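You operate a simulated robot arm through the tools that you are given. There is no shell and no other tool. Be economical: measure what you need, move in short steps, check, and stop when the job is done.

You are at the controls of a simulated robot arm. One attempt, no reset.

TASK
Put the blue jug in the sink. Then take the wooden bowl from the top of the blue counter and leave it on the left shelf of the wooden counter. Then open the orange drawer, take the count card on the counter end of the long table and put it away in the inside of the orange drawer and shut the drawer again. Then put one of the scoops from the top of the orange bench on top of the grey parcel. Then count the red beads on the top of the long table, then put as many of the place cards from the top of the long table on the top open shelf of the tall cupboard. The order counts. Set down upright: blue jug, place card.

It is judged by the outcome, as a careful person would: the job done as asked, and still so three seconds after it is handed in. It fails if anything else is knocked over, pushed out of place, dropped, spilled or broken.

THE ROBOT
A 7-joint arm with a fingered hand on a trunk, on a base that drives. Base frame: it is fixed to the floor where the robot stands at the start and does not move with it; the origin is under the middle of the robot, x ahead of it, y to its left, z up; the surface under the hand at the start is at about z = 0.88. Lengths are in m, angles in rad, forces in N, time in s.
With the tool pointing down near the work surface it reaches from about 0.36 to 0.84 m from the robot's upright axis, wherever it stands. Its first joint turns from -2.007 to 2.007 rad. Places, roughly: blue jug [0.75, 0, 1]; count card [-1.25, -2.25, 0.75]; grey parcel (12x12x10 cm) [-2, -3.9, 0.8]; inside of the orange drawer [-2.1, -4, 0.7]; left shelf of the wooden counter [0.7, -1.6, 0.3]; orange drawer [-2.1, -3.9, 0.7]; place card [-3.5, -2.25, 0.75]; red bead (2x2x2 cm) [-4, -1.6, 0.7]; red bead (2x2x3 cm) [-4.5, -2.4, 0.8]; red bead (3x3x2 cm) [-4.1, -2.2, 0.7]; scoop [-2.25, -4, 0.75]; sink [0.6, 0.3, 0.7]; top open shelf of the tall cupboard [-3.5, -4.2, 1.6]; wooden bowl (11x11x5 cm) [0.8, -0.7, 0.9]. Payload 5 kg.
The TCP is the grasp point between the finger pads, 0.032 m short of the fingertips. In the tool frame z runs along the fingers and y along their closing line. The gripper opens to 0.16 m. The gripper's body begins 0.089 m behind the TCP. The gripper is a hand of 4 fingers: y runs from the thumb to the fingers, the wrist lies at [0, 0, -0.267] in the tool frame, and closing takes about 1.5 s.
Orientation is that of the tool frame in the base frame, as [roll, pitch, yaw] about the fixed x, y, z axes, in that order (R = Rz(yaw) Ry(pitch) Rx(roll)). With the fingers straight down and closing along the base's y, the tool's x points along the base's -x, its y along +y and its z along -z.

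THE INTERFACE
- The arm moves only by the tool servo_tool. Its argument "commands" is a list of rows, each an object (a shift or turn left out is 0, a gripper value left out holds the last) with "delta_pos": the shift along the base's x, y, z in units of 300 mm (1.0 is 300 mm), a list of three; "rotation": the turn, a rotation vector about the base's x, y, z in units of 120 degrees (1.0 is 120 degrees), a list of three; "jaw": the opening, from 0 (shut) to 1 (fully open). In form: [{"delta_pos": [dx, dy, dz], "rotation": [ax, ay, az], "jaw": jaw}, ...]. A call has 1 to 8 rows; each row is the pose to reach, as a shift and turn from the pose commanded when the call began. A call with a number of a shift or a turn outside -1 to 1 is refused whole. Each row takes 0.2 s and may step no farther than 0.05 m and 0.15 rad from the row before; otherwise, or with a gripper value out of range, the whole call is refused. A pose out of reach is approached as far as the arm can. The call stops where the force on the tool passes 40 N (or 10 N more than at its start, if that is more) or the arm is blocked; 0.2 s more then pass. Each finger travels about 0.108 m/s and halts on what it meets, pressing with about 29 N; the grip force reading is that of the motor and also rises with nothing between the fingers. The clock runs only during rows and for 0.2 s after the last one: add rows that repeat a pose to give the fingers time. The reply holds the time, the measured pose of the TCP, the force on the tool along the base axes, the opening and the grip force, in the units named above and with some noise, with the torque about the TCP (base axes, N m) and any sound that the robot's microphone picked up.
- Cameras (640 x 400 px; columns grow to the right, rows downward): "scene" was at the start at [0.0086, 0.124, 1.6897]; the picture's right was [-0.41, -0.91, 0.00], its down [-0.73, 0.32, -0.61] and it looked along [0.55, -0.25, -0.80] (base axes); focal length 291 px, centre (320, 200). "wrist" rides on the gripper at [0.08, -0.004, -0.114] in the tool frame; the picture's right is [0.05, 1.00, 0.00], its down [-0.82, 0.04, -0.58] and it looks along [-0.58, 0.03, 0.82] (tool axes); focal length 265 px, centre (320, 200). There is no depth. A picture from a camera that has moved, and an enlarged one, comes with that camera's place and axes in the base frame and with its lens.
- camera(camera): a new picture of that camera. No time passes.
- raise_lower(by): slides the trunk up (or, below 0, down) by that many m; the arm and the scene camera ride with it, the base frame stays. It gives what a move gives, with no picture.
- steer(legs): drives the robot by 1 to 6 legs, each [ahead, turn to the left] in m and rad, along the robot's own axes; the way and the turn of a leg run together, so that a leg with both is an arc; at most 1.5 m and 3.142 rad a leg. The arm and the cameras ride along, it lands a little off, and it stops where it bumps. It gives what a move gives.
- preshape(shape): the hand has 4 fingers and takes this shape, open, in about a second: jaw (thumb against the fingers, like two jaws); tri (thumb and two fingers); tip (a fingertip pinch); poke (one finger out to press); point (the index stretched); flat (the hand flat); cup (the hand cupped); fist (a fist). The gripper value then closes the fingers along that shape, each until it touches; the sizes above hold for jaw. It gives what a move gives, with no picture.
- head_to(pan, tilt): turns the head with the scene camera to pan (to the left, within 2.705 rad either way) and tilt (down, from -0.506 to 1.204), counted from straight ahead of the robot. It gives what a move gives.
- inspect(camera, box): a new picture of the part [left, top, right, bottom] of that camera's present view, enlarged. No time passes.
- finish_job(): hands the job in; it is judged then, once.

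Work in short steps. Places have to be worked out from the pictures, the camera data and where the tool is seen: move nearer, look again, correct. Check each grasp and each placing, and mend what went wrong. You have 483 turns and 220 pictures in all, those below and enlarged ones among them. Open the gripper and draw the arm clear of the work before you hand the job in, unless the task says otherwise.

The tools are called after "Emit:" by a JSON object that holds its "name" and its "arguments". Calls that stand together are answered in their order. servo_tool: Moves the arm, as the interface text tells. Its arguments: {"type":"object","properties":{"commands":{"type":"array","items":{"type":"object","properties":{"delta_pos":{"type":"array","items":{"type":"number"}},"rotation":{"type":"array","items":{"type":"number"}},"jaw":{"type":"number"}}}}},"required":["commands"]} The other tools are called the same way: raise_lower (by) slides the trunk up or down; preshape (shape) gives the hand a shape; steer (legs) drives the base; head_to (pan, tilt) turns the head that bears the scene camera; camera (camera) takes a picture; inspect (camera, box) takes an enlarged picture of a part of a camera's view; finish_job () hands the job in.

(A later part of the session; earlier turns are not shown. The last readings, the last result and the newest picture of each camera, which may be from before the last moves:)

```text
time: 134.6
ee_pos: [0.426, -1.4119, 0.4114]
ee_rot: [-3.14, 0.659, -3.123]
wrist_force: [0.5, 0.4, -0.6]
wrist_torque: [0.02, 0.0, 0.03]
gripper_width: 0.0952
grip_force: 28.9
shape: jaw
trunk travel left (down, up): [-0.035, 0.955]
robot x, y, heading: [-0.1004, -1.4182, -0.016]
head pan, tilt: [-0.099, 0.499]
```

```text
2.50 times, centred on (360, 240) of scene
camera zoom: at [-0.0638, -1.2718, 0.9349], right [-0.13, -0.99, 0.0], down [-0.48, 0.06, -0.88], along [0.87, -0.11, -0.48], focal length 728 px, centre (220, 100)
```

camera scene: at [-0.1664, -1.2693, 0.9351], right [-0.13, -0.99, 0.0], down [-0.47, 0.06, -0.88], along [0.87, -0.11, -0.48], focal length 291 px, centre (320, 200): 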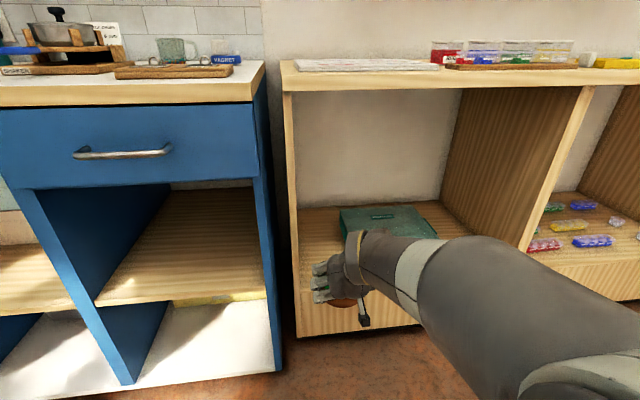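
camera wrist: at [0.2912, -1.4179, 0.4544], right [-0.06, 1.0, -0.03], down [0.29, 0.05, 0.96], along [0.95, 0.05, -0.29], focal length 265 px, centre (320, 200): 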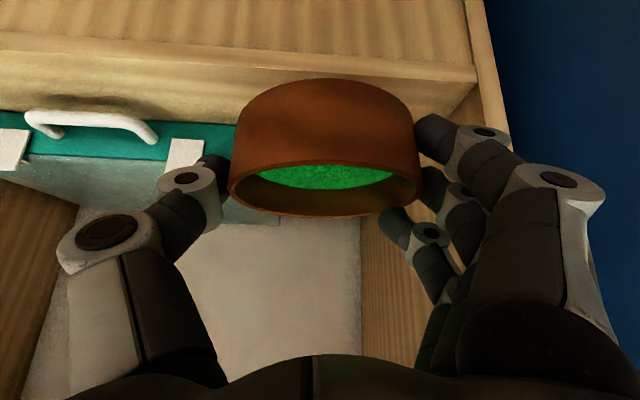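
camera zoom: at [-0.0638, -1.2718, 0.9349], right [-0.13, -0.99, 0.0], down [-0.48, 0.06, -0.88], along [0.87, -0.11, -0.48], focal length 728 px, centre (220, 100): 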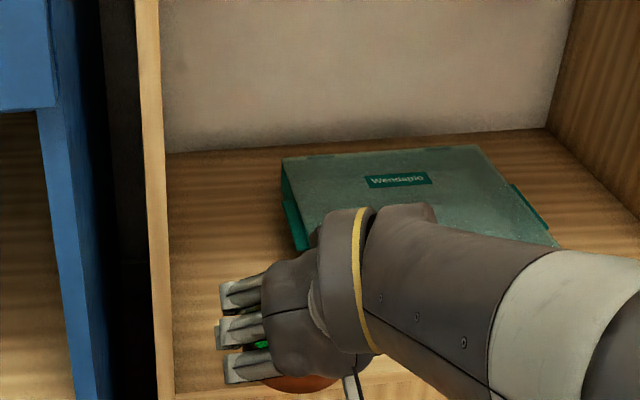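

The left gap is too tight for the hand, but the gap between case and divider (y≈−1.765…−1.955) fits with fingers above the low case. I back out, shift right by 0.44 m and face the bay again.

Emit:
{"name": "steer", "arguments": {"legs": [[-0.35, 0]]}}

Emit:
{"name": "steer", "arguments": {"legs": [[0, -1.555], [0.44, 0], [0, 1.571]]}}

Emit:
{"name": "camera", "arguments": {"camera": "scene"}}

Emit:
{"name": "camera", "arguments": {"camera": "wrist"}}

```text
time: 136.9
ee_pos: [0.0768, -1.4028, 0.413]
ee_rot: [-3.139, 0.659, -3.122]
wrist_force: [0.0, -0.9, -1.5]
wrist_torque: [-0.01, 0.0, -0.03]
gripper_width: 0.0949
grip_force: 29.1
shape: jaw
trunk travel left (down, up): [-0.035, 0.955]
robot x, y, heading: [-0.4489, -1.4075, -0.024]
head pan, tilt: [-0.099, 0.499]
```

```text
time: 147.2
ee_pos: [0.0726, -1.8133, 0.4135]
ee_rot: [-3.14, 0.658, -3.072]
wrist_force: [-0.6, -0.4, -2.3]
wrist_torque: [0.01, 0.01, -0.02]
gripper_width: 0.095
grip_force: 29.3
shape: jaw
trunk travel left (down, up): [-0.035, 0.955]
robot x, y, heading: [-0.4514, -1.8479, 0.025]
head pan, tilt: [-0.099, 0.499]
```

```text
150 pictures are left
camera scene: at [-0.4226, -1.6999, 0.935], right [-0.07, -1.0, 0.0], down [-0.48, 0.03, -0.88], along [0.87, -0.06, -0.48], focal length 291 px, centre (320, 200)
```

scene: 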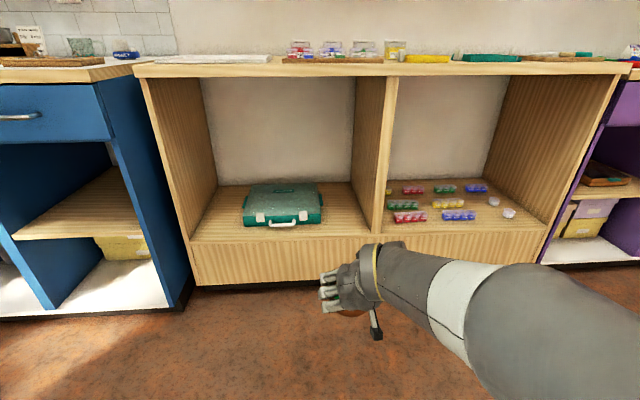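

```text
149 pictures are left
camera wrist: at [-0.06, -1.8262, 0.4547], right [-0.11, 0.99, -0.03], down [0.29, 0.06, 0.96], along [0.95, 0.1, -0.29], focal length 265 px, centre (320, 200)
```

wrist: 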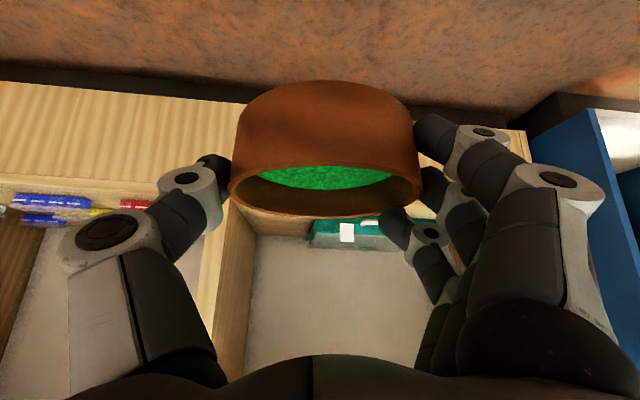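

Both gaps are about 0.17–0.18 m; with the hand body ±0.08 that suffices. I straighten the hand and advance toward y≈−1.853 in the right gap.

Emit:
{"name": "servo_tool", "arguments": {"commands": [{"delta_pos": [0, -0.08, 0], "rotation": [0, 0, -0.02]}, {"delta_pos": [0, -0.16, 0], "rotation": [0, 0, -0.033]}, {"delta_pos": [0, -0.16, 0], "rotation": [0, 0, -0.033]}]}}

Emit:
{"name": "steer", "arguments": {"legs": [[0.34, 0]]}}

Emit:
{"name": "head_to", "arguments": {"pan": 0.1, "tilt": 0.7}}

Emit:
{"name": "camera", "arguments": {"camera": "scene"}}

Emit:
{"name": "camera", "arguments": {"camera": "wrist"}}

```text
time: 148.0
ee_pos: [0.0737, -1.8608, 0.41]
ee_rot: [-3.138, 0.653, -3.137]
wrist_force: [0.0, 0.2, -1.1]
wrist_torque: [-0.04, 0.06, -0.01]
gripper_width: 0.095
grip_force: 28.5
shape: jaw
trunk travel left (down, up): [-0.035, 0.955]
robot x, y, heading: [-0.4504, -1.8495, 0.033]
head pan, tilt: [-0.099, 0.499]
```

```text
time: 150.3
ee_pos: [0.4132, -1.8517, 0.4092]
ee_rot: [-3.14, 0.653, -3.137]
wrist_force: [-0.5, 0.9, -0.9]
wrist_torque: [0.01, 0.01, 0.03]
gripper_width: 0.095
grip_force: 28.8
shape: jaw
trunk travel left (down, up): [-0.035, 0.955]
robot x, y, heading: [-0.1132, -1.8395, 0.028]
head pan, tilt: [-0.099, 0.499]
```

```text
time: 151.0
ee_pos: [0.4122, -1.8504, 0.4097]
ee_rot: [-3.137, 0.653, -3.134]
wrist_force: [-0.6, 0.8, -2.1]
wrist_torque: [-0.03, 0.04, 0.02]
gripper_width: 0.0952
grip_force: 29.3
shape: jaw
trunk travel left (down, up): [-0.035, 0.955]
robot x, y, heading: [-0.1142, -1.8345, 0.037]
head pan, tilt: [0.099, 0.7]
```

```text
148 pictures are left
camera scene: at [-0.089, -1.6722, 0.917], right [0.13, -0.99, 0.0], down [-0.64, -0.08, -0.76], along [0.76, 0.1, -0.65], focal length 291 px, centre (320, 200)
```

scene: 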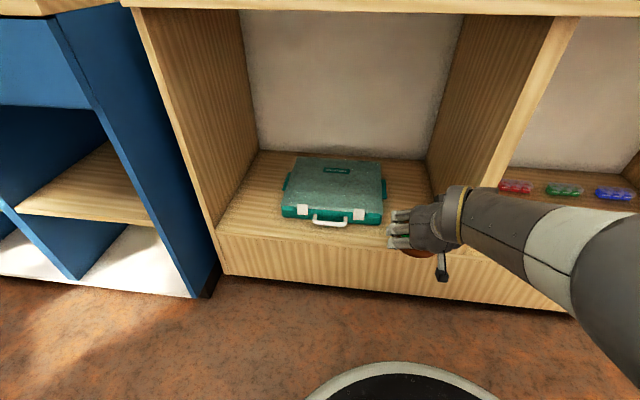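

```text
147 pictures are left
camera wrist: at [0.2788, -1.8545, 0.4519], right [-0.05, 1.0, -0.03], down [0.3, 0.05, 0.95], along [0.95, 0.03, -0.3], focal length 265 px, centre (320, 200)
```

wrist: 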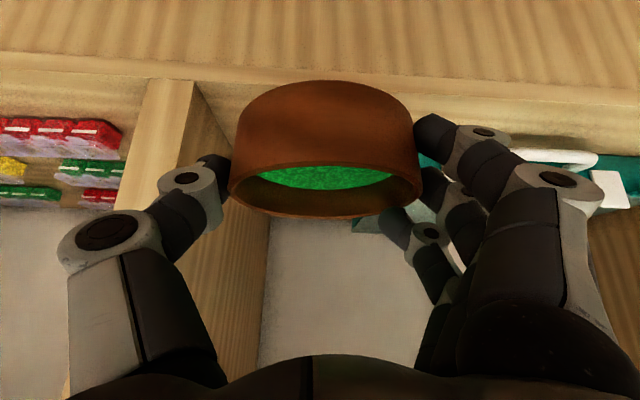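

To keep thumb knuckle clear of the divider I yaw the hand −35°, so the thumb lies in front of the divider and the fingers reach in on the case side.

Emit:
{"name": "servo_tool", "arguments": {"commands": [{"rotation": [0, 0, -0.058]}, {"rotation": [0, 0, -0.116]}, {"rotation": [0, 0, -0.175]}, {"rotation": [0, 0, -0.233]}, {"rotation": [0, 0, -0.2917]}, {"delta_pos": [0.1, -0.015, 0], "rotation": [0, 0, -0.2917]}, {"delta_pos": [0.2, -0.02, 0], "rotation": [0, 0, -0.2917]}, {"delta_pos": [0.2, -0.02, 0], "rotation": [0, 0, -0.2917]}]}}

Emit:
{"name": "inspect", "arguments": {"camera": "scene", "box": [260, 120, 500, 280]}}

Emit:
{"name": "camera", "arguments": {"camera": "wrist"}}

```text
time: 152.8
ee_pos: [0.47, -1.8568, 0.4124]
ee_rot: [-3.139, 0.658, 2.536]
wrist_force: [-1.0, 0.3, -0.7]
wrist_torque: [-0.02, 0.05, 0.01]
gripper_width: 0.0949
grip_force: 29.1
shape: jaw
trunk travel left (down, up): [-0.035, 0.955]
robot x, y, heading: [-0.111, -1.837, 0.026]
head pan, tilt: [0.099, 0.7]
```

```text
2.50 times, centred on (380, 200) of scene
camera zoom: at [-0.0918, -1.673, 0.9173], right [0.13, -0.99, 0.0], down [-0.64, -0.08, -0.76], along [0.76, 0.1, -0.64], focal length 728 px, centre (170, 200)
```

zoom: 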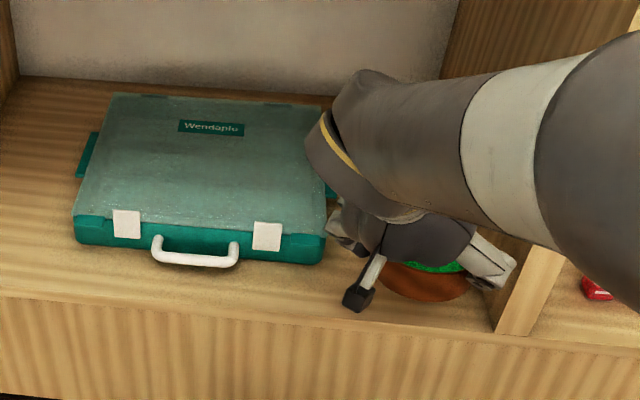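

```text
145 pictures are left
camera wrist: at [0.3573, -1.7831, 0.453], right [0.54, 0.84, -0.03], down [0.26, -0.13, 0.96], along [0.8, -0.52, -0.29], focal length 265 px, centre (320, 200)
```

wrist: 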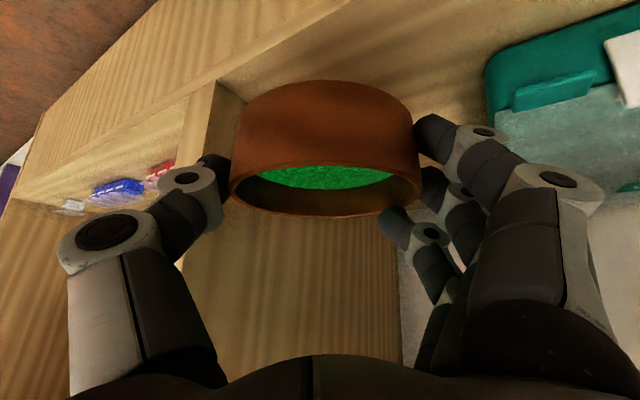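

Plenty of space between fingers and case. I move to (0.495, −1.843), then lower slowly until contact.

Emit:
{"name": "servo_tool", "arguments": {"commands": [{"delta_pos": [0.03, 0.045, 0]}, {"delta_pos": [0.085, 0.045, 0]}, {"delta_pos": [0.085, 0.045, -0.05]}, {"delta_pos": [0.085, 0.045, -0.1]}, {"delta_pos": [0.085, 0.045, -0.1]}]}}

Emit:
{"name": "inspect", "arguments": {"camera": "scene", "box": [260, 120, 500, 280]}}

Emit:
{"name": "camera", "arguments": {"camera": "wrist"}}

```text
time: 154.0
ee_pos: [0.4976, -1.8415, 0.383]
ee_rot: [-3.14, 0.658, 2.536]
wrist_force: [-0.2, 0.1, -1.4]
wrist_torque: [0.02, 0.03, -0.02]
gripper_width: 0.0949
grip_force: 28.9
shape: jaw
trunk travel left (down, up): [-0.035, 0.955]
robot x, y, heading: [-0.1132, -1.833, 0.029]
head pan, tilt: [0.099, 0.7]
```

```text
2.50 times, centred on (380, 200) of scene
camera zoom: at [-0.0917, -1.673, 0.9173], right [0.13, -0.99, 0.0], down [-0.64, -0.08, -0.76], along [0.76, 0.1, -0.64], focal length 728 px, centre (170, 200)
```

zoom: 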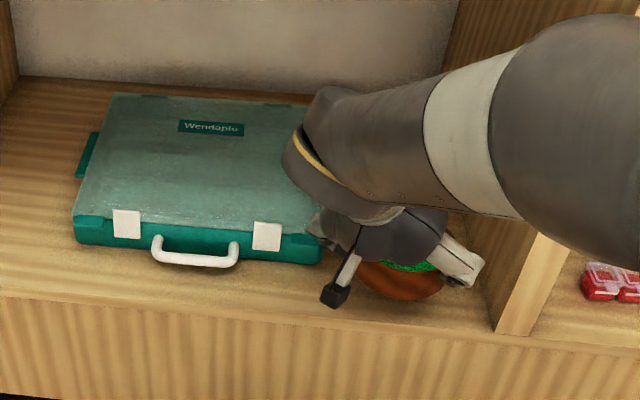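

```text
143 pictures are left
camera wrist: at [0.3852, -1.7688, 0.4244], right [0.54, 0.84, -0.03], down [0.26, -0.13, 0.96], along [0.8, -0.52, -0.29], focal length 265 px, centre (320, 200)
```

wrist: 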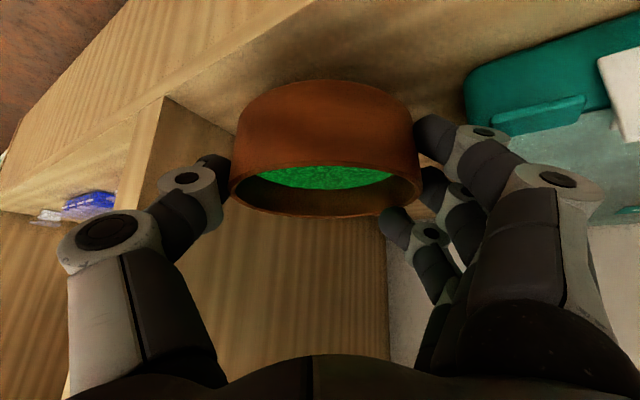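

No contact yet. I lower in small steps.

Emit:
{"name": "servo_tool", "arguments": {"commands": [{"delta_pos": [0, 0, -0.015]}, {"delta_pos": [0, 0, -0.03]}, {"delta_pos": [0, 0, -0.045]}, {"delta_pos": [0, 0, -0.06]}, {"delta_pos": [0, 0, -0.075]}, {"delta_pos": [0, 0, -0.09]}]}}

Emit:
{"name": "inspect", "arguments": {"camera": "scene", "box": [260, 120, 500, 280]}}

Emit:
{"name": "camera", "arguments": {"camera": "wrist"}}

```text
time: 155.4
ee_pos: [0.4973, -1.8441, 0.3562]
ee_rot: [3.14, 0.659, 2.537]
wrist_force: [-8.0, -3.5, 10.6]
wrist_torque: [0.16, -0.26, 0.23]
gripper_width: 0.0948
grip_force: 28.7
shape: jaw
trunk travel left (down, up): [-0.035, 0.955]
robot x, y, heading: [-0.1111, -1.8344, 0.031]
head pan, tilt: [0.099, 0.7]
```

```text
2.50 times, centred on (380, 200) of scene
camera zoom: at [-0.0926, -1.6731, 0.9176], right [0.13, -0.99, 0.0], down [-0.64, -0.08, -0.77], along [0.76, 0.1, -0.64], focal length 728 px, centre (170, 200)
```

zoom: 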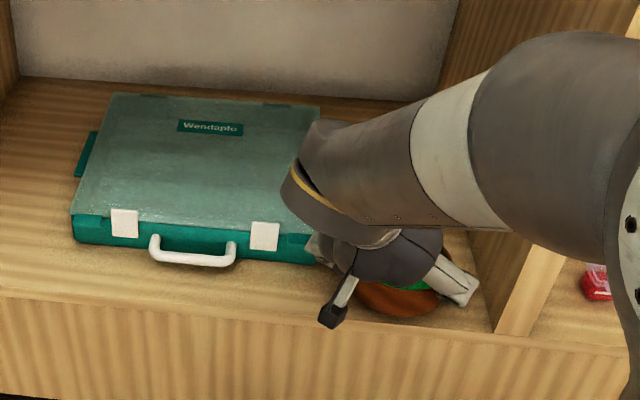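

```text
141 pictures are left
camera wrist: at [0.3843, -1.7705, 0.3983], right [0.54, 0.84, -0.03], down [0.26, -0.13, 0.96], along [0.8, -0.52, -0.29], focal length 265 px, centre (320, 200)
```

wrist: 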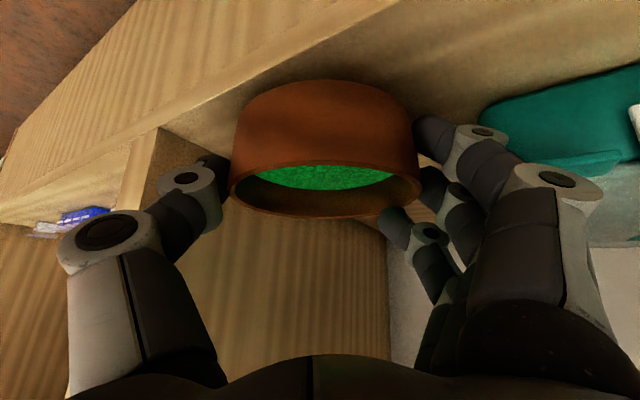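

Contact; bowl sits on the board, inside its front edge. I ease off 2 mm and open slightly.

Emit:
{"name": "servo_tool", "arguments": {"commands": [{"delta_pos": [0, 0, 0.007]}, {"delta_pos": [0, 0, 0.007], "jaw": 0.64}, {"delta_pos": [0, 0, 0.007], "jaw": 0.68}, {"delta_pos": [0, 0, 0.007], "jaw": 0.72}, {"delta_pos": [0, 0, 0.007], "jaw": 0.74}, {"delta_pos": [0, 0, 0.007], "jaw": 0.74}]}}

Emit:
{"name": "camera", "arguments": {"camera": "wrist"}}

```text
time: 156.8
ee_pos: [0.4973, -1.8439, 0.3574]
ee_rot: [-3.138, 0.658, 2.537]
wrist_force: [-1.7, -1.7, -1.1]
wrist_torque: [-0.1, 0.05, 0.09]
gripper_width: 0.1175
grip_force: 0.1
shape: jaw
trunk travel left (down, up): [-0.035, 0.955]
robot x, y, heading: [-0.1131, -1.8362, 0.034]
head pan, tilt: [0.099, 0.7]
```

```text
140 pictures are left
camera wrist: at [0.3844, -1.7703, 0.3989], right [0.54, 0.84, -0.03], down [0.26, -0.13, 0.96], along [0.8, -0.52, -0.29], focal length 265 px, centre (320, 200)
```

wrist: 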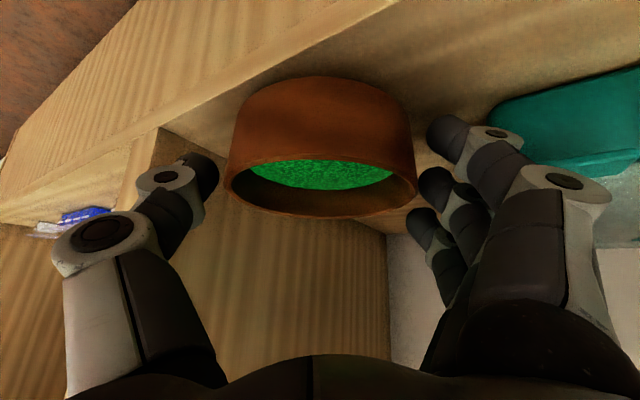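

Released and free on both sides. I retract along the tool axis.

Emit:
{"name": "servo_tool", "arguments": {"commands": [{"delta_pos": [-0.033, 0.023, 0.053], "jaw": 0.76}, {"delta_pos": [-0.066, 0.046, 0.105], "jaw": 0.78}, {"delta_pos": [-0.1, 0.07, 0.158], "jaw": 0.8}, {"delta_pos": [-0.15, 0.1, 0.237], "jaw": 0.8}, {"delta_pos": [-0.2, 0.14, 0.3], "jaw": 0.8}, {"delta_pos": [-0.3, 0.14, 0.33], "jaw": 0.8}, {"delta_pos": [-0.4, 0.14, 0.35], "jaw": 0.8}]}}

Emit:
{"name": "camera", "arguments": {"camera": "scene"}}

Emit:
{"name": "camera", "arguments": {"camera": "wrist"}}

```text
time: 158.4
ee_pos: [0.3828, -1.8036, 0.4441]
ee_rot: [-3.108, 0.627, 2.545]
wrist_force: [0.2, 0.1, 0.0]
wrist_torque: [0.03, 0.0, 0.0]
gripper_width: 0.1278
grip_force: 0.1
shape: jaw
trunk travel left (down, up): [-0.035, 0.955]
robot x, y, heading: [-0.1107, -1.8367, 0.027]
head pan, tilt: [0.099, 0.7]
```

```text
139 pictures are left
camera scene: at [-0.0844, -1.6719, 0.9163], right [0.13, -0.99, 0.0], down [-0.65, -0.08, -0.76], along [0.75, 0.1, -0.65], focal length 291 px, centre (320, 200)
```

scene: 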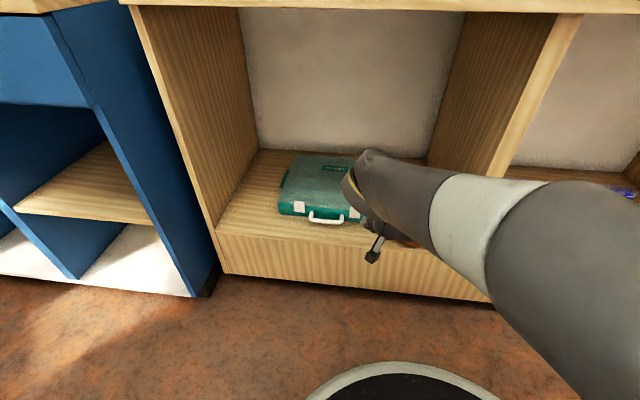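

```text
138 pictures are left
camera wrist: at [0.2723, -1.7292, 0.4903], right [0.54, 0.84, -0.06], down [0.3, -0.13, 0.94], along [0.78, -0.53, -0.32], focal length 265 px, centre (320, 200)
```

wrist: 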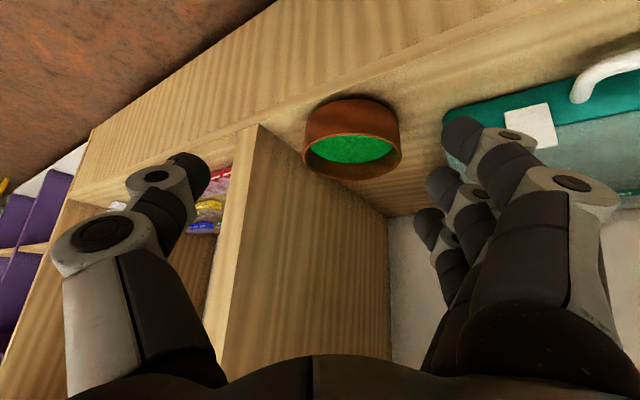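

Bowl rests well on the shelf. I back away and raise the trunk for the next task.

Emit:
{"name": "steer", "arguments": {"legs": [[-0.4, 0]]}}

Emit:
{"name": "raise_lower", "arguments": {"by": 0.4}}

Emit:
{"name": "raise_lower", "arguments": {"by": 0.3}}

Emit:
{"name": "head_to", "arguments": {"pan": 0.0, "tilt": 0.5}}

Emit:
{"name": "camera", "arguments": {"camera": "scene"}}

Emit:
{"name": "head_to", "arguments": {"pan": -2.2, "tilt": 0.6}}

Emit:
{"name": "camera", "arguments": {"camera": "scene"}}

```text
time: 160.9
ee_pos: [-0.0152, -1.8127, 0.4447]
ee_rot: [-3.106, 0.629, 2.555]
wrist_force: [0.3, 0.0, -0.2]
wrist_torque: [0.0, 0.03, 0.0]
gripper_width: 0.1277
grip_force: 0.1
shape: jaw
trunk travel left (down, up): [-0.035, 0.955]
robot x, y, heading: [-0.5134, -1.8494, 0.025]
head pan, tilt: [0.099, 0.7]
```

```text
time: 164.7
ee_pos: [-0.0168, -1.8117, 0.8497]
ee_rot: [-3.115, 0.635, 2.55]
wrist_force: [0.5, 0.4, 0.3]
wrist_torque: [0.03, 0.01, -0.03]
gripper_width: 0.1275
grip_force: 0.0
shape: jaw
trunk travel left (down, up): [-0.435, 0.555]
robot x, y, heading: [-0.5082, -1.8472, 0.032]
head pan, tilt: [0.099, 0.7]
```

```text
time: 167.7
ee_pos: [-0.0162, -1.8122, 1.1502]
ee_rot: [-3.113, 0.635, 2.549]
wrist_force: [-0.4, -0.1, 0.1]
wrist_torque: [-0.01, -0.02, -0.02]
gripper_width: 0.1281
grip_force: 0.1
shape: jaw
trunk travel left (down, up): [-0.735, 0.255]
robot x, y, heading: [-0.511, -1.8483, 0.027]
head pan, tilt: [0.099, 0.7]
```

```text
time: 168.4
ee_pos: [-0.0165, -1.8129, 1.1498]
ee_rot: [-3.114, 0.636, 2.551]
wrist_force: [0.0, 0.8, -0.7]
wrist_torque: [0.0, 0.04, -0.02]
gripper_width: 0.1276
grip_force: 0.0
shape: jaw
trunk travel left (down, up): [-0.735, 0.255]
robot x, y, heading: [-0.5069, -1.8471, 0.031]
head pan, tilt: [0.0, 0.499]
```

```text
137 pictures are left
camera scene: at [-0.4816, -1.6926, 1.635], right [0.03, -1.0, 0.0], down [-0.48, -0.01, -0.88], along [0.88, 0.03, -0.48], focal length 291 px, centre (320, 200)
```

scene: 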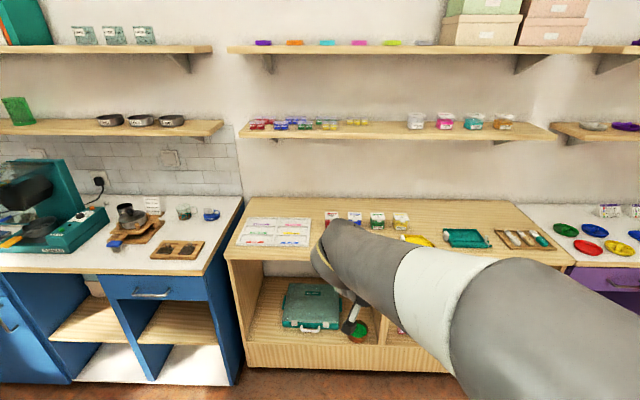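

```text
time: 170.5
ee_pos: [-0.0172, -1.812, 1.1495]
ee_rot: [-3.115, 0.635, 2.55]
wrist_force: [-0.1, 0.4, -0.1]
wrist_torque: [0.0, -0.01, 0.01]
gripper_width: 0.1277
grip_force: 0.1
shape: jaw
trunk travel left (down, up): [-0.735, 0.255]
robot x, y, heading: [-0.5107, -1.8507, 0.032]
head pan, tilt: [-2.201, 0.6]
```

```text
136 pictures are left
camera scene: at [-0.6225, -1.7682, 1.626], right [-0.82, 0.57, 0.0], down [0.32, 0.47, -0.83], along [-0.47, -0.68, -0.56], focal length 291 px, centre (320, 200)
```

scene: 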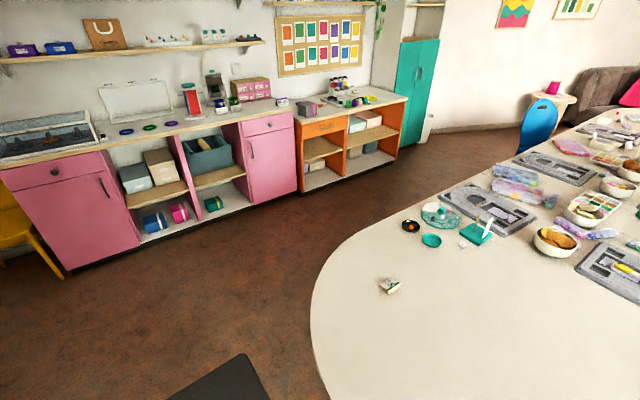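

Bowl is fine. I inspect the card on the table and the orange bench.

Emit:
{"name": "inspect", "arguments": {"camera": "scene", "box": [340, 250, 440, 312]}}

Emit:
{"name": "inspect", "arguments": {"camera": "scene", "box": [270, 60, 430, 200]}}

```text
6.40 times, centred on (390, 281) of scene
camera zoom: at [-0.6225, -1.7682, 1.626], right [-0.82, 0.57, 0.0], down [0.32, 0.47, -0.83], along [-0.47, -0.68, -0.56], focal length 1865 px, centre (-128, -318)
```

zoom: 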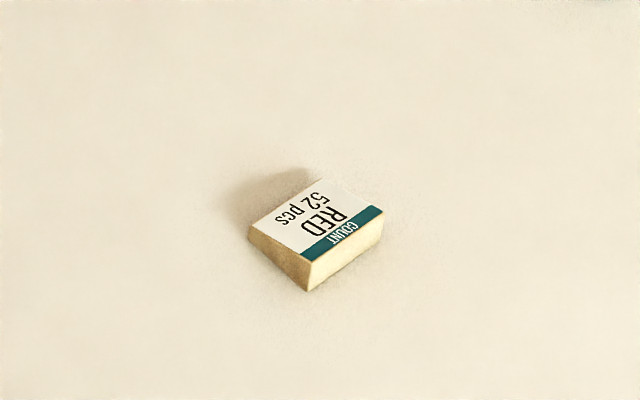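

```text
2.86 times, centred on (350, 130) of scene
camera zoom: at [-0.6225, -1.7682, 1.626], right [-0.82, 0.57, 0.0], down [0.32, 0.47, -0.83], along [-0.47, -0.68, -0.56], focal length 832 px, centre (234, 400)
```

zoom: 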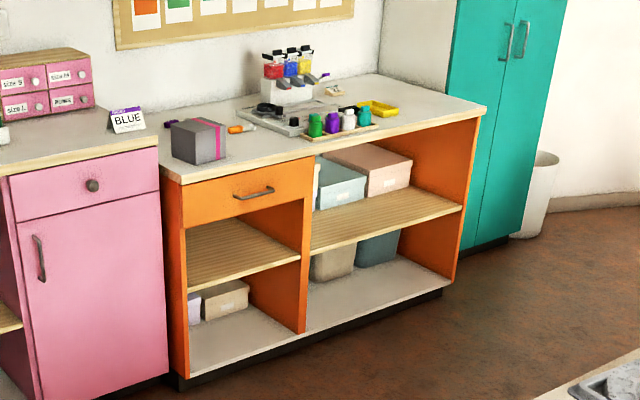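

The count card is a small wedge block at about (−1.25, −2.22). The orange drawer faces +y with a bar handle. I drive around the table end to stand before the orange bench.

Emit:
{"name": "steer", "arguments": {"legs": [[0, -1.6], [1.15, 0], [0, -1.571], [1.5, 0], [0, 1.571]]}}

Emit:
{"name": "head_to", "arguments": {"pan": 0.0, "tilt": 0.65}}

Emit:
{"name": "camera", "arguments": {"camera": "scene"}}

Emit:
{"name": "camera", "arguments": {"camera": "wrist"}}

```text
time: 194.9
ee_pos: [-1.966, -3.5331, 1.1508]
ee_rot: [-3.115, 0.636, 0.977]
wrist_force: [-0.5, 0.2, -0.1]
wrist_torque: [0.0, -0.01, 0.03]
gripper_width: 0.1275
grip_force: 0.1
shape: jaw
trunk travel left (down, up): [-0.735, 0.255]
robot x, y, heading: [-1.9954, -3.0411, -1.543]
head pan, tilt: [-2.201, 0.6]
```

```text
time: 197.0
ee_pos: [-1.9656, -3.5339, 1.1505]
ee_rot: [-3.115, 0.636, 0.978]
wrist_force: [-0.4, -0.1, -1.1]
wrist_torque: [-0.03, 0.02, 0.0]
gripper_width: 0.1275
grip_force: 0.1
shape: jaw
trunk travel left (down, up): [-0.735, 0.255]
robot x, y, heading: [-1.9993, -3.0404, -1.542]
head pan, tilt: [0.0, 0.649]
```

```text
133 pictures are left
camera scene: at [-1.8419, -3.0676, 1.6217], right [-1.0, -0.03, 0.0], down [-0.02, 0.6, -0.8], along [0.02, -0.8, -0.6], focal length 291 px, centre (320, 200)
```

scene: 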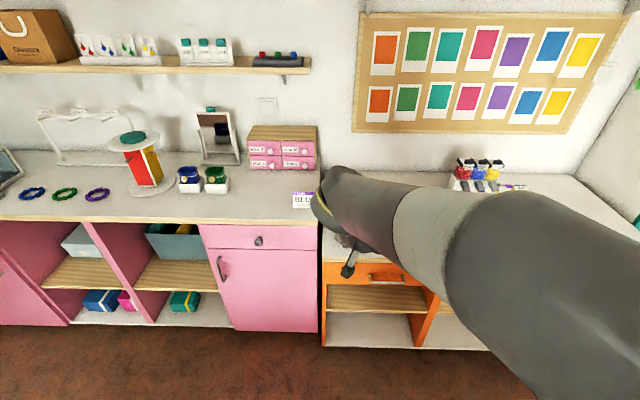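

```text
132 pictures are left
camera wrist: at [-1.8931, -3.4235, 1.1942], right [0.84, -0.54, -0.05], down [-0.13, -0.29, 0.95], along [-0.52, -0.79, -0.32], focal length 265 px, centre (320, 200)
```

wrist: 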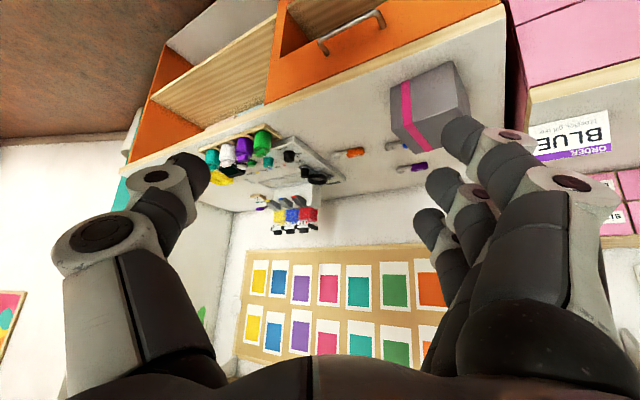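

Handle bar located near (−2.065, −3.76, 0.73), 12 cm long along x. I turn the tool to horizontal, pointing at −y, with the fingers above and thumb below.

Emit:
{"name": "servo_tool", "arguments": {"commands": [{"rotation": [-0.0434, -0.0453, -0.0106]}, {"rotation": [-0.0868, -0.0905, -0.0213]}, {"rotation": [-0.1303, -0.1358, -0.0319]}, {"rotation": [-0.1737, -0.181, -0.0425]}, {"rotation": [-0.2171, -0.2263, -0.0532]}, {"rotation": [-0.2605, -0.2715, -0.0638]}]}}

Emit:
{"name": "servo_tool", "arguments": {"commands": [{"delta_pos": [-0.03, 0, -0.1], "rotation": [-0.0434, -0.0453, -0.0106]}, {"delta_pos": [-0.06, 0, -0.2], "rotation": [-0.0868, -0.0905, -0.0213]}, {"delta_pos": [-0.1, 0, -0.3], "rotation": [-0.1303, -0.1358, -0.0319]}, {"delta_pos": [-0.15, 0, -0.4], "rotation": [-0.1737, -0.181, -0.0425]}, {"delta_pos": [-0.2, 0, -0.5], "rotation": [-0.2171, -0.2263, -0.0532]}, {"delta_pos": [-0.25, 0, -0.6], "rotation": [-0.2605, -0.2715, -0.0638]}]}}

Emit:
{"name": "camera", "arguments": {"camera": "wrist"}}

Emit:
{"name": "camera", "arguments": {"camera": "scene"}}

```text
time: 198.4
ee_pos: [-1.9458, -3.5786, 1.1356]
ee_rot: [2.244, 0.494, 0.315]
wrist_force: [-0.6, -1.1, 0.0]
wrist_torque: [0.05, 0.0, 0.03]
gripper_width: 0.1279
grip_force: 0.0
shape: jaw
out of reach, approached as far as the arm can: row 3, 4, 5, 6
trunk travel left (down, up): [-0.735, 0.255]
robot x, y, heading: [-1.999, -3.0392, -1.546]
head pan, tilt: [0.0, 0.649]
```

```text
time: 200.0
ee_pos: [-2.0111, -3.6404, 1.1692]
ee_rot: [1.706, 0.008, -0.266]
wrist_force: [-0.7, 0.4, 0.7]
wrist_torque: [0.0, -0.01, 0.06]
gripper_width: 0.1279
grip_force: 0.2
shape: jaw
out of reach, approached as far as the arm can: row 1, 2, 3, 4, 5, 6
trunk travel left (down, up): [-0.735, 0.255]
robot x, y, heading: [-1.9955, -3.0437, -1.543]
head pan, tilt: [0.0, 0.649]
stopped in row 6: the arm was blocked; the commanded pose is now the measured one
```

```text
131 pictures are left
camera wrist: at [-1.9046, -3.5518, 1.18], right [0.02, -0.15, 0.99], down [-0.64, 0.76, 0.13], along [-0.77, -0.63, -0.08], focal length 265 px, centre (320, 200)
```

wrist: 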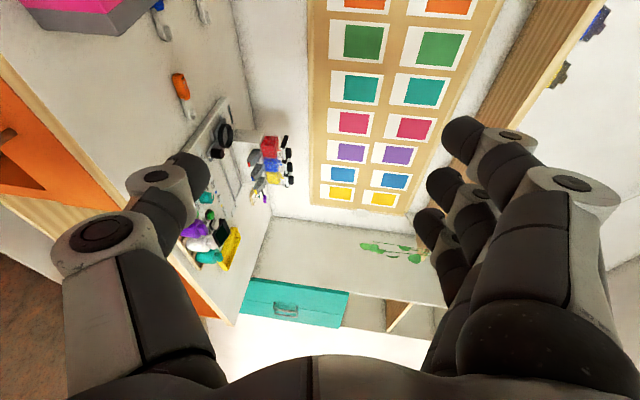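

```text
130 pictures are left
camera scene: at [-1.843, -3.0675, 1.6218], right [-1.0, -0.03, 0.0], down [-0.02, 0.6, -0.8], along [0.02, -0.8, -0.6], focal length 291 px, centre (320, 200)
```

scene: 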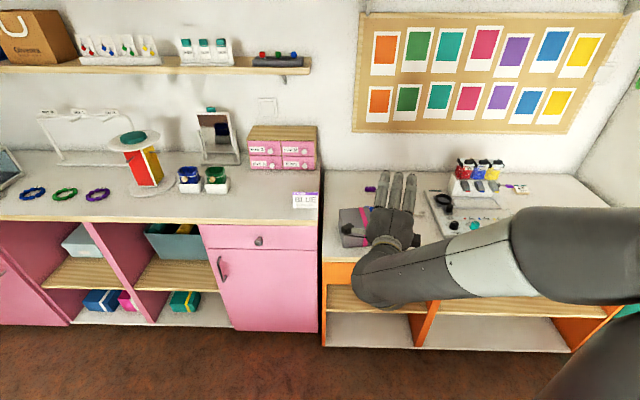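

The hand is near horizontal, in front of the bench edge, and the arm wants a lower shoulder for this posture. I lower the trunk instead.

Emit:
{"name": "raise_lower", "arguments": {"by": -0.36}}

Emit:
{"name": "camera", "arguments": {"camera": "wrist"}}

Emit:
{"name": "camera", "arguments": {"camera": "scene"}}

```text
time: 203.5
ee_pos: [-2.0099, -3.6408, 0.8094]
ee_rot: [1.707, 0.01, -0.265]
wrist_force: [0.8, -1.0, -0.1]
wrist_torque: [-0.04, 0.01, -0.01]
gripper_width: 0.128
grip_force: 0.1
shape: jaw
trunk travel left (down, up): [-0.375, 0.615]
robot x, y, heading: [-1.9972, -3.0426, -1.545]
head pan, tilt: [0.0, 0.649]
```

```text
129 pictures are left
camera wrist: at [-1.9034, -3.5518, 0.82], right [0.02, -0.15, 0.99], down [-0.64, 0.76, 0.13], along [-0.77, -0.63, -0.08], focal length 265 px, centre (320, 200)
```

wrist: 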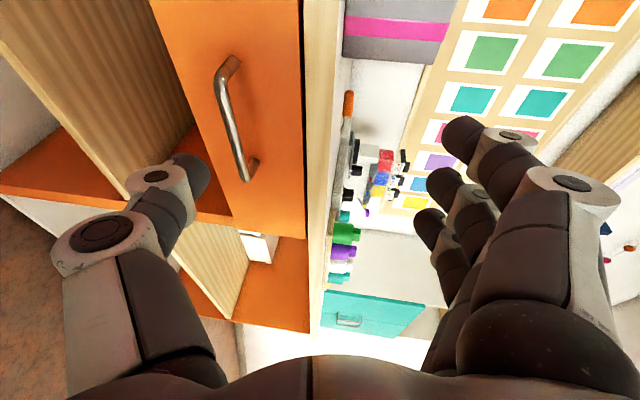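

```text
128 pictures are left
camera scene: at [-1.8419, -3.0676, 1.2617], right [-1.0, -0.03, 0.0], down [-0.02, 0.6, -0.8], along [0.02, -0.8, -0.6], focal length 291 px, centre (320, 200)
```

scene: 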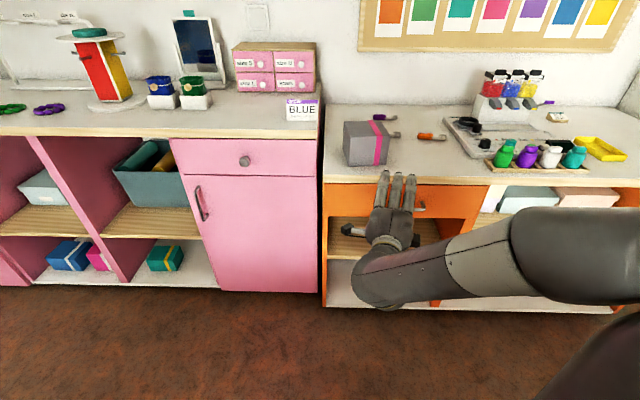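

Handle is at z≈0.71, x≈−2.06, y≈−3.755. I correct the tool attitude, part-close the hand and line up in front of the bar.

Emit:
{"name": "servo_tool", "arguments": {"commands": [{"rotation": [-0.032, 0.0043, 0.063], "jaw": 0.45}, {"rotation": [-0.0645, 0.0086, 0.126], "jaw": 0.45}, {"delta_pos": [-0.08, 0, -0.1], "rotation": [-0.0645, 0.0086, 0.126]}, {"delta_pos": [-0.16, 0, -0.2], "rotation": [-0.0645, 0.0086, 0.126]}, {"delta_pos": [-0.16, 0, -0.33], "rotation": [-0.0645, 0.0086, 0.126]}, {"delta_pos": [-0.16, 0, -0.33], "rotation": [-0.0645, 0.0086, 0.126]}]}}

Emit:
{"name": "camera", "arguments": {"camera": "wrist"}}

Emit:
{"name": "inspect", "arguments": {"camera": "scene", "box": [300, 120, 540, 280]}}

```text
time: 205.1
ee_pos: [-1.8823, -3.6285, 0.7666]
ee_rot: [1.551, -0.176, -0.115]
wrist_force: [-0.9, -0.4, 0.8]
wrist_torque: [0.06, -0.02, 0.06]
gripper_width: 0.0718
grip_force: 0.0
shape: jaw
out of reach, approached as far as the arm can: row 1, 2, 3, 4, 5, 6
trunk travel left (down, up): [-0.375, 0.615]
robot x, y, heading: [-2.0002, -3.0425, -1.542]
head pan, tilt: [0.0, 0.649]
stopped in row 6: the arm was blocked; the commanded pose is now the measured one
```

```text
127 pictures are left
camera wrist: at [-1.7906, -3.5234, 0.7742], right [-0.12, 0.03, 0.99], down [-0.74, 0.67, -0.11], along [-0.66, -0.75, -0.06], focal length 265 px, centre (320, 200)
```

wrist: 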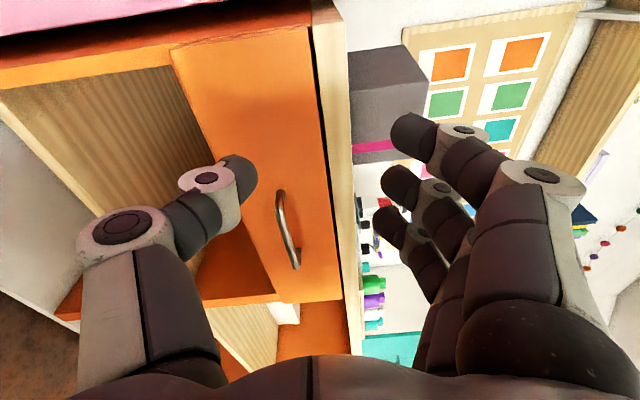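

```text
2.50 times, centred on (420, 200) of scene
camera zoom: at [-1.8428, -3.067, 1.2619], right [-1.0, -0.03, 0.0], down [-0.02, 0.6, -0.8], along [0.02, -0.8, -0.6], focal length 728 px, centre (70, 200)
```

zoom: 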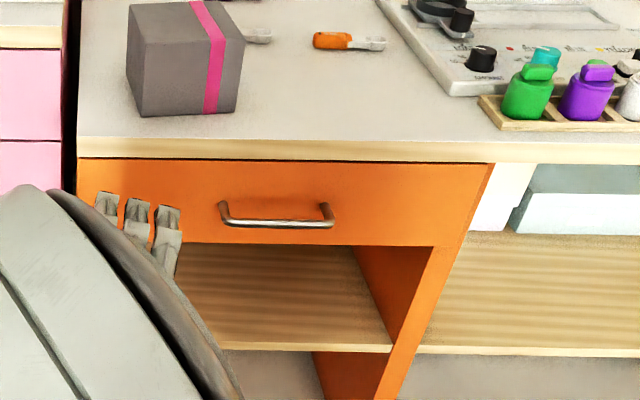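

The wrist is too near the robot's axis for a horizontal hand. I back the base up 0.2 m for more room, then retry the attitude.

Emit:
{"name": "steer", "arguments": {"legs": [[-0.2, 0]]}}

Emit:
{"name": "servo_tool", "arguments": {"commands": [{"delta_pos": [-0.06, -0.1, -0.03], "rotation": [0.007, 0.042, 0.0275]}, {"delta_pos": [-0.12, -0.2, -0.06], "rotation": [0.0143, 0.084, 0.055]}, {"delta_pos": [-0.2, -0.3, -0.1], "rotation": [0.0143, 0.084, 0.055]}, {"delta_pos": [-0.3, -0.4, -0.14], "rotation": [0.0143, 0.084, 0.055]}, {"delta_pos": [-0.4, -0.5, -0.17], "rotation": [0.0143, 0.084, 0.055]}, {"delta_pos": [-0.5, -0.6, -0.17], "rotation": [0.0143, 0.084, 0.055]}, {"delta_pos": [-0.59, -0.7, -0.17], "rotation": [0.0143, 0.084, 0.055]}, {"delta_pos": [-0.59, -0.7, -0.17], "rotation": [0.0143, 0.084, 0.055]}]}}

Emit:
{"name": "camera", "arguments": {"camera": "wrist"}}

Emit:
{"name": "camera", "arguments": {"camera": "scene"}}

```text
time: 206.7
ee_pos: [-1.8878, -3.429, 0.7642]
ee_rot: [1.554, -0.175, -0.116]
wrist_force: [0.1, 0.6, -0.3]
wrist_torque: [0.0, 0.02, -0.02]
gripper_width: 0.0722
grip_force: 0.1
shape: jaw
trunk travel left (down, up): [-0.375, 0.615]
robot x, y, heading: [-2.0046, -2.8465, -1.544]
head pan, tilt: [0.0, 0.649]
```

```text
time: 208.5
ee_pos: [-1.9181, -3.6704, 0.7202]
ee_rot: [1.584, 0.016, -0.172]
wrist_force: [-0.5, 0.6, -0.4]
wrist_torque: [-0.03, -0.03, -0.01]
gripper_width: 0.0721
grip_force: 0.0
shape: jaw
out of reach, approached as far as the arm can: row 1, 2, 3, 4, 5, 6, 7, 8
trunk travel left (down, up): [-0.375, 0.615]
robot x, y, heading: [-2.0035, -2.8391, -1.54]
head pan, tilt: [0.0, 0.649]
```

```text
125 pictures are left
camera wrist: at [-1.8206, -3.5714, 0.7169], right [0.06, -0.03, 1.0], down [-0.7, 0.71, 0.06], along [-0.71, -0.7, 0.03], focal length 265 px, centre (320, 200)
```

wrist: 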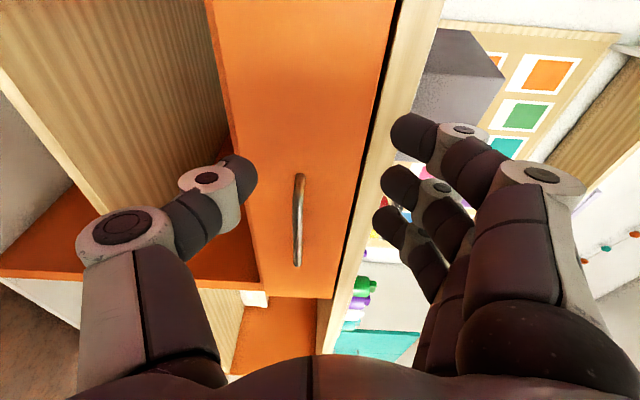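

```text
124 pictures are left
camera scene: at [-1.8472, -2.8692, 1.2617], right [-1.0, -0.03, 0.0], down [-0.02, 0.6, -0.8], along [0.02, -0.8, -0.6], focal length 291 px, centre (320, 200)
```

scene: 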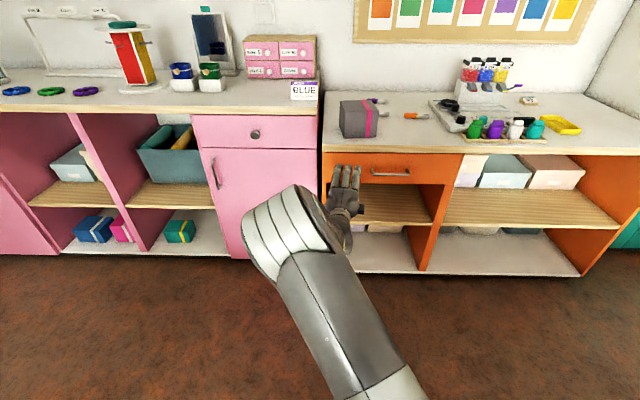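

Now the attitude is right and the elbow folded to the other side. I try shifting 14 cm toward −x with the servo.

Emit:
{"name": "servo_tool", "arguments": {"commands": [{"delta_pos": [-0.08, 0, 0], "rotation": [0, 0, 0.04]}, {"delta_pos": [-0.16, 0, 0], "rotation": [0, 0, 0.08]}, {"delta_pos": [-0.24, 0, -0.01], "rotation": [0, 0, 0.08]}, {"delta_pos": [-0.32, 0, -0.02], "rotation": [0, 0, 0.08]}, {"delta_pos": [-0.4, 0, -0.02], "rotation": [0, 0, 0.08]}, {"delta_pos": [-0.47, 0, -0.02], "rotation": [0, 0, 0.08]}, {"delta_pos": [-0.47, 0, -0.02], "rotation": [0, 0, 0.08]}]}}

Emit:
{"name": "camera", "arguments": {"camera": "wrist"}}

```text
time: 210.1
ee_pos: [-1.9295, -3.7127, 0.7177]
ee_rot: [1.595, 0.027, -0.172]
wrist_force: [-0.1, 0.6, 0.8]
wrist_torque: [0.0, -0.02, -0.04]
gripper_width: 0.0722
grip_force: 0.0
shape: jaw
out of reach, approached as far as the arm can: row 1, 2, 3, 4, 5, 6, 7
trunk travel left (down, up): [-0.375, 0.615]
robot x, y, heading: [-2.0057, -2.8441, -1.546]
head pan, tilt: [0.0, 0.649]
```

```text
123 pictures are left
camera wrist: at [-1.8322, -3.6142, 0.7144], right [0.07, -0.04, 1.0], down [-0.7, 0.71, 0.08], along [-0.71, -0.71, 0.03], focal length 265 px, centre (320, 200)
```

wrist: 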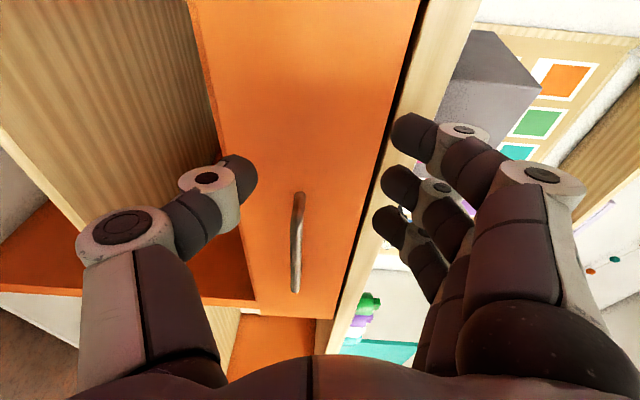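

A joint limit stops that, so I shift the base instead: retract the hand, then sidestep 0.135 m toward −x.

Emit:
{"name": "servo_tool", "arguments": {"commands": [{"delta_pos": [0, 0.14, 0]}, {"delta_pos": [0, 0.28, 0]}, {"delta_pos": [0, 0.42, 0]}, {"delta_pos": [0, 0.5, 0]}]}}

Emit:
{"name": "steer", "arguments": {"legs": [[0, -1.571], [0.14, 0], [0, 1.545]]}}

Emit:
{"name": "camera", "arguments": {"camera": "wrist"}}

Emit:
{"name": "camera", "arguments": {"camera": "scene"}}

```text
time: 211.1
ee_pos: [-1.9157, -3.5641, 0.7197]
ee_rot: [1.594, 0.029, -0.183]
wrist_force: [0.3, -0.1, -0.8]
wrist_torque: [0.06, 0.03, 0.0]
gripper_width: 0.0721
grip_force: 0.1
shape: jaw
out of reach, approached as far as the arm can: row 2, 3, 4
trunk travel left (down, up): [-0.375, 0.615]
robot x, y, heading: [-2.005, -2.8447, -1.547]
head pan, tilt: [0.0, 0.649]
```

```text
time: 220.1
ee_pos: [-2.0566, -3.5695, 0.7197]
ee_rot: [1.597, 0.029, -0.185]
wrist_force: [-0.6, -0.2, 0.3]
wrist_torque: [-0.04, -0.03, -0.05]
gripper_width: 0.0723
grip_force: 0.1
shape: jaw
trunk travel left (down, up): [-0.375, 0.615]
robot x, y, heading: [-2.1436, -2.8465, -1.547]
head pan, tilt: [0.0, 0.649]
```

```text
122 pictures are left
camera wrist: at [-1.9575, -3.4712, 0.7164], right [0.07, -0.04, 1.0], down [-0.69, 0.72, 0.08], along [-0.72, -0.7, 0.03], focal length 265 px, centre (320, 200)
```

wrist: 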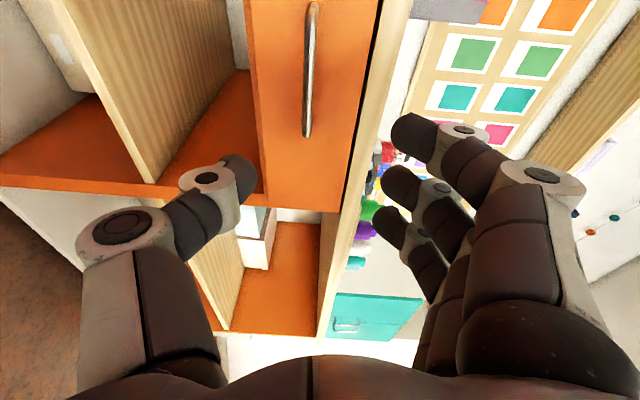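

```text
121 pictures are left
camera scene: at [-1.9867, -2.8736, 1.2617], right [-1.0, -0.02, 0.0], down [-0.01, 0.6, -0.8], along [0.02, -0.8, -0.6], focal length 291 px, centre (320, 200)
```

scene: 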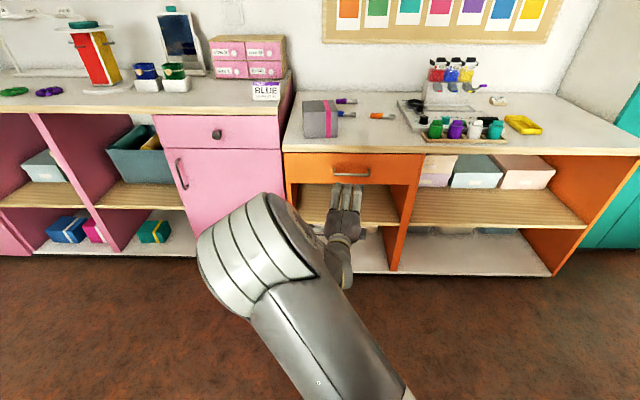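

Well lined up: bar at z≈0.704, x≈−2.07. I advance to put the bar between fingers and thumb.

Emit:
{"name": "servo_tool", "arguments": {"commands": [{"delta_pos": [-0.015, -0.14, -0.02]}, {"delta_pos": [-0.03, -0.28, -0.047]}, {"delta_pos": [-0.045, -0.4, -0.047]}, {"delta_pos": [-0.06, -0.48, -0.047]}, {"delta_pos": [-0.06, -0.48, -0.047]}]}}

Emit:
{"name": "camera", "arguments": {"camera": "wrist"}}

Emit:
{"name": "inspect", "arguments": {"camera": "scene", "box": [270, 100, 450, 220]}}

```text
time: 221.2
ee_pos: [-2.0752, -3.7127, 0.7027]
ee_rot: [1.596, 0.028, -0.185]
wrist_force: [0.5, 0.3, 1.4]
wrist_torque: [-0.03, 0.01, 0.03]
gripper_width: 0.0721
grip_force: 0.2
shape: jaw
trunk travel left (down, up): [-0.375, 0.615]
robot x, y, heading: [-2.1436, -2.8459, -1.548]
head pan, tilt: [0.0, 0.649]
```

```text
120 pictures are left
camera wrist: at [-1.977, -3.6156, 0.6993], right [0.07, -0.04, 1.0], down [-0.69, 0.72, 0.08], along [-0.72, -0.7, 0.03], focal length 265 px, centre (320, 200)
```

wrist: 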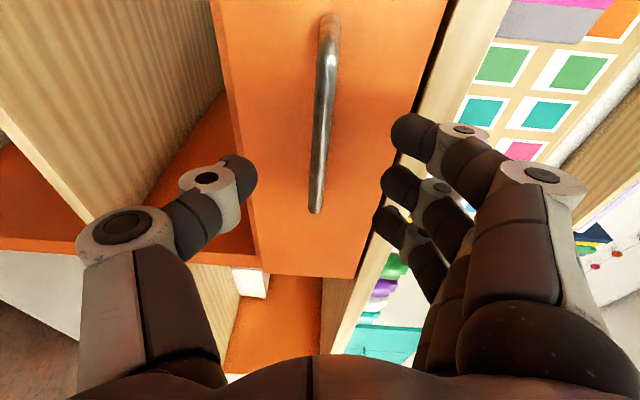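

```text
3.33 times, centred on (360, 160) of scene
camera zoom: at [-1.9868, -2.8737, 1.2617], right [-1.0, -0.02, 0.0], down [-0.01, 0.6, -0.8], along [0.02, -0.8, -0.6], focal length 971 px, centre (187, 333)
```

zoom: 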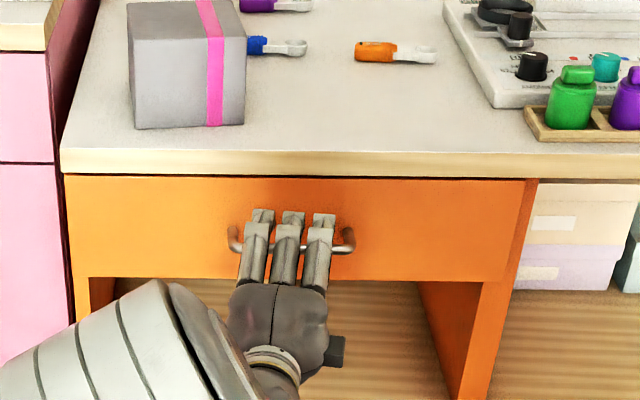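

The bar is between thumb and three fingers. I advance 1.5 cm more and close.

Emit:
{"name": "servo_tool", "arguments": {"commands": [{"delta_pos": [0, -0.03, 0]}, {"delta_pos": [0, -0.05, 0]}, {"delta_pos": [0, -0.05, 0], "jaw": 0.25}, {"delta_pos": [0, -0.05, 0], "jaw": 0.1}, {"delta_pos": [0, -0.05, 0], "jaw": 0.0}, {"delta_pos": [0, -0.05, 0], "jaw": 0.0}, {"delta_pos": [0, -0.05, 0], "jaw": 0.0}]}}

Emit:
{"name": "camera", "arguments": {"camera": "wrist"}}

```text
time: 222.8
ee_pos: [-2.0754, -3.7285, 0.7048]
ee_rot: [1.596, 0.028, -0.184]
wrist_force: [-1.0, 3.4, 1.4]
wrist_torque: [-0.02, -0.23, 0.02]
gripper_width: 0.0
grip_force: 28.7
shape: jaw
trunk travel left (down, up): [-0.375, 0.615]
robot x, y, heading: [-2.1475, -2.8515, -1.543]
head pan, tilt: [0.0, 0.649]
```

```text
118 pictures are left
camera wrist: at [-1.9758, -3.6301, 0.7015], right [0.07, -0.04, 1.0], down [-0.69, 0.72, 0.08], along [-0.72, -0.7, 0.03], focal length 265 px, centre (320, 200)
```

wrist: 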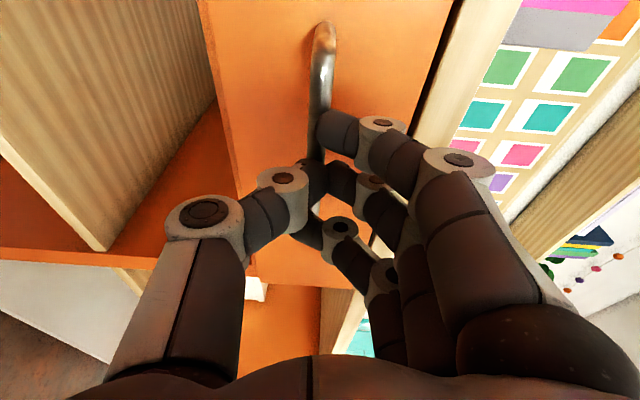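

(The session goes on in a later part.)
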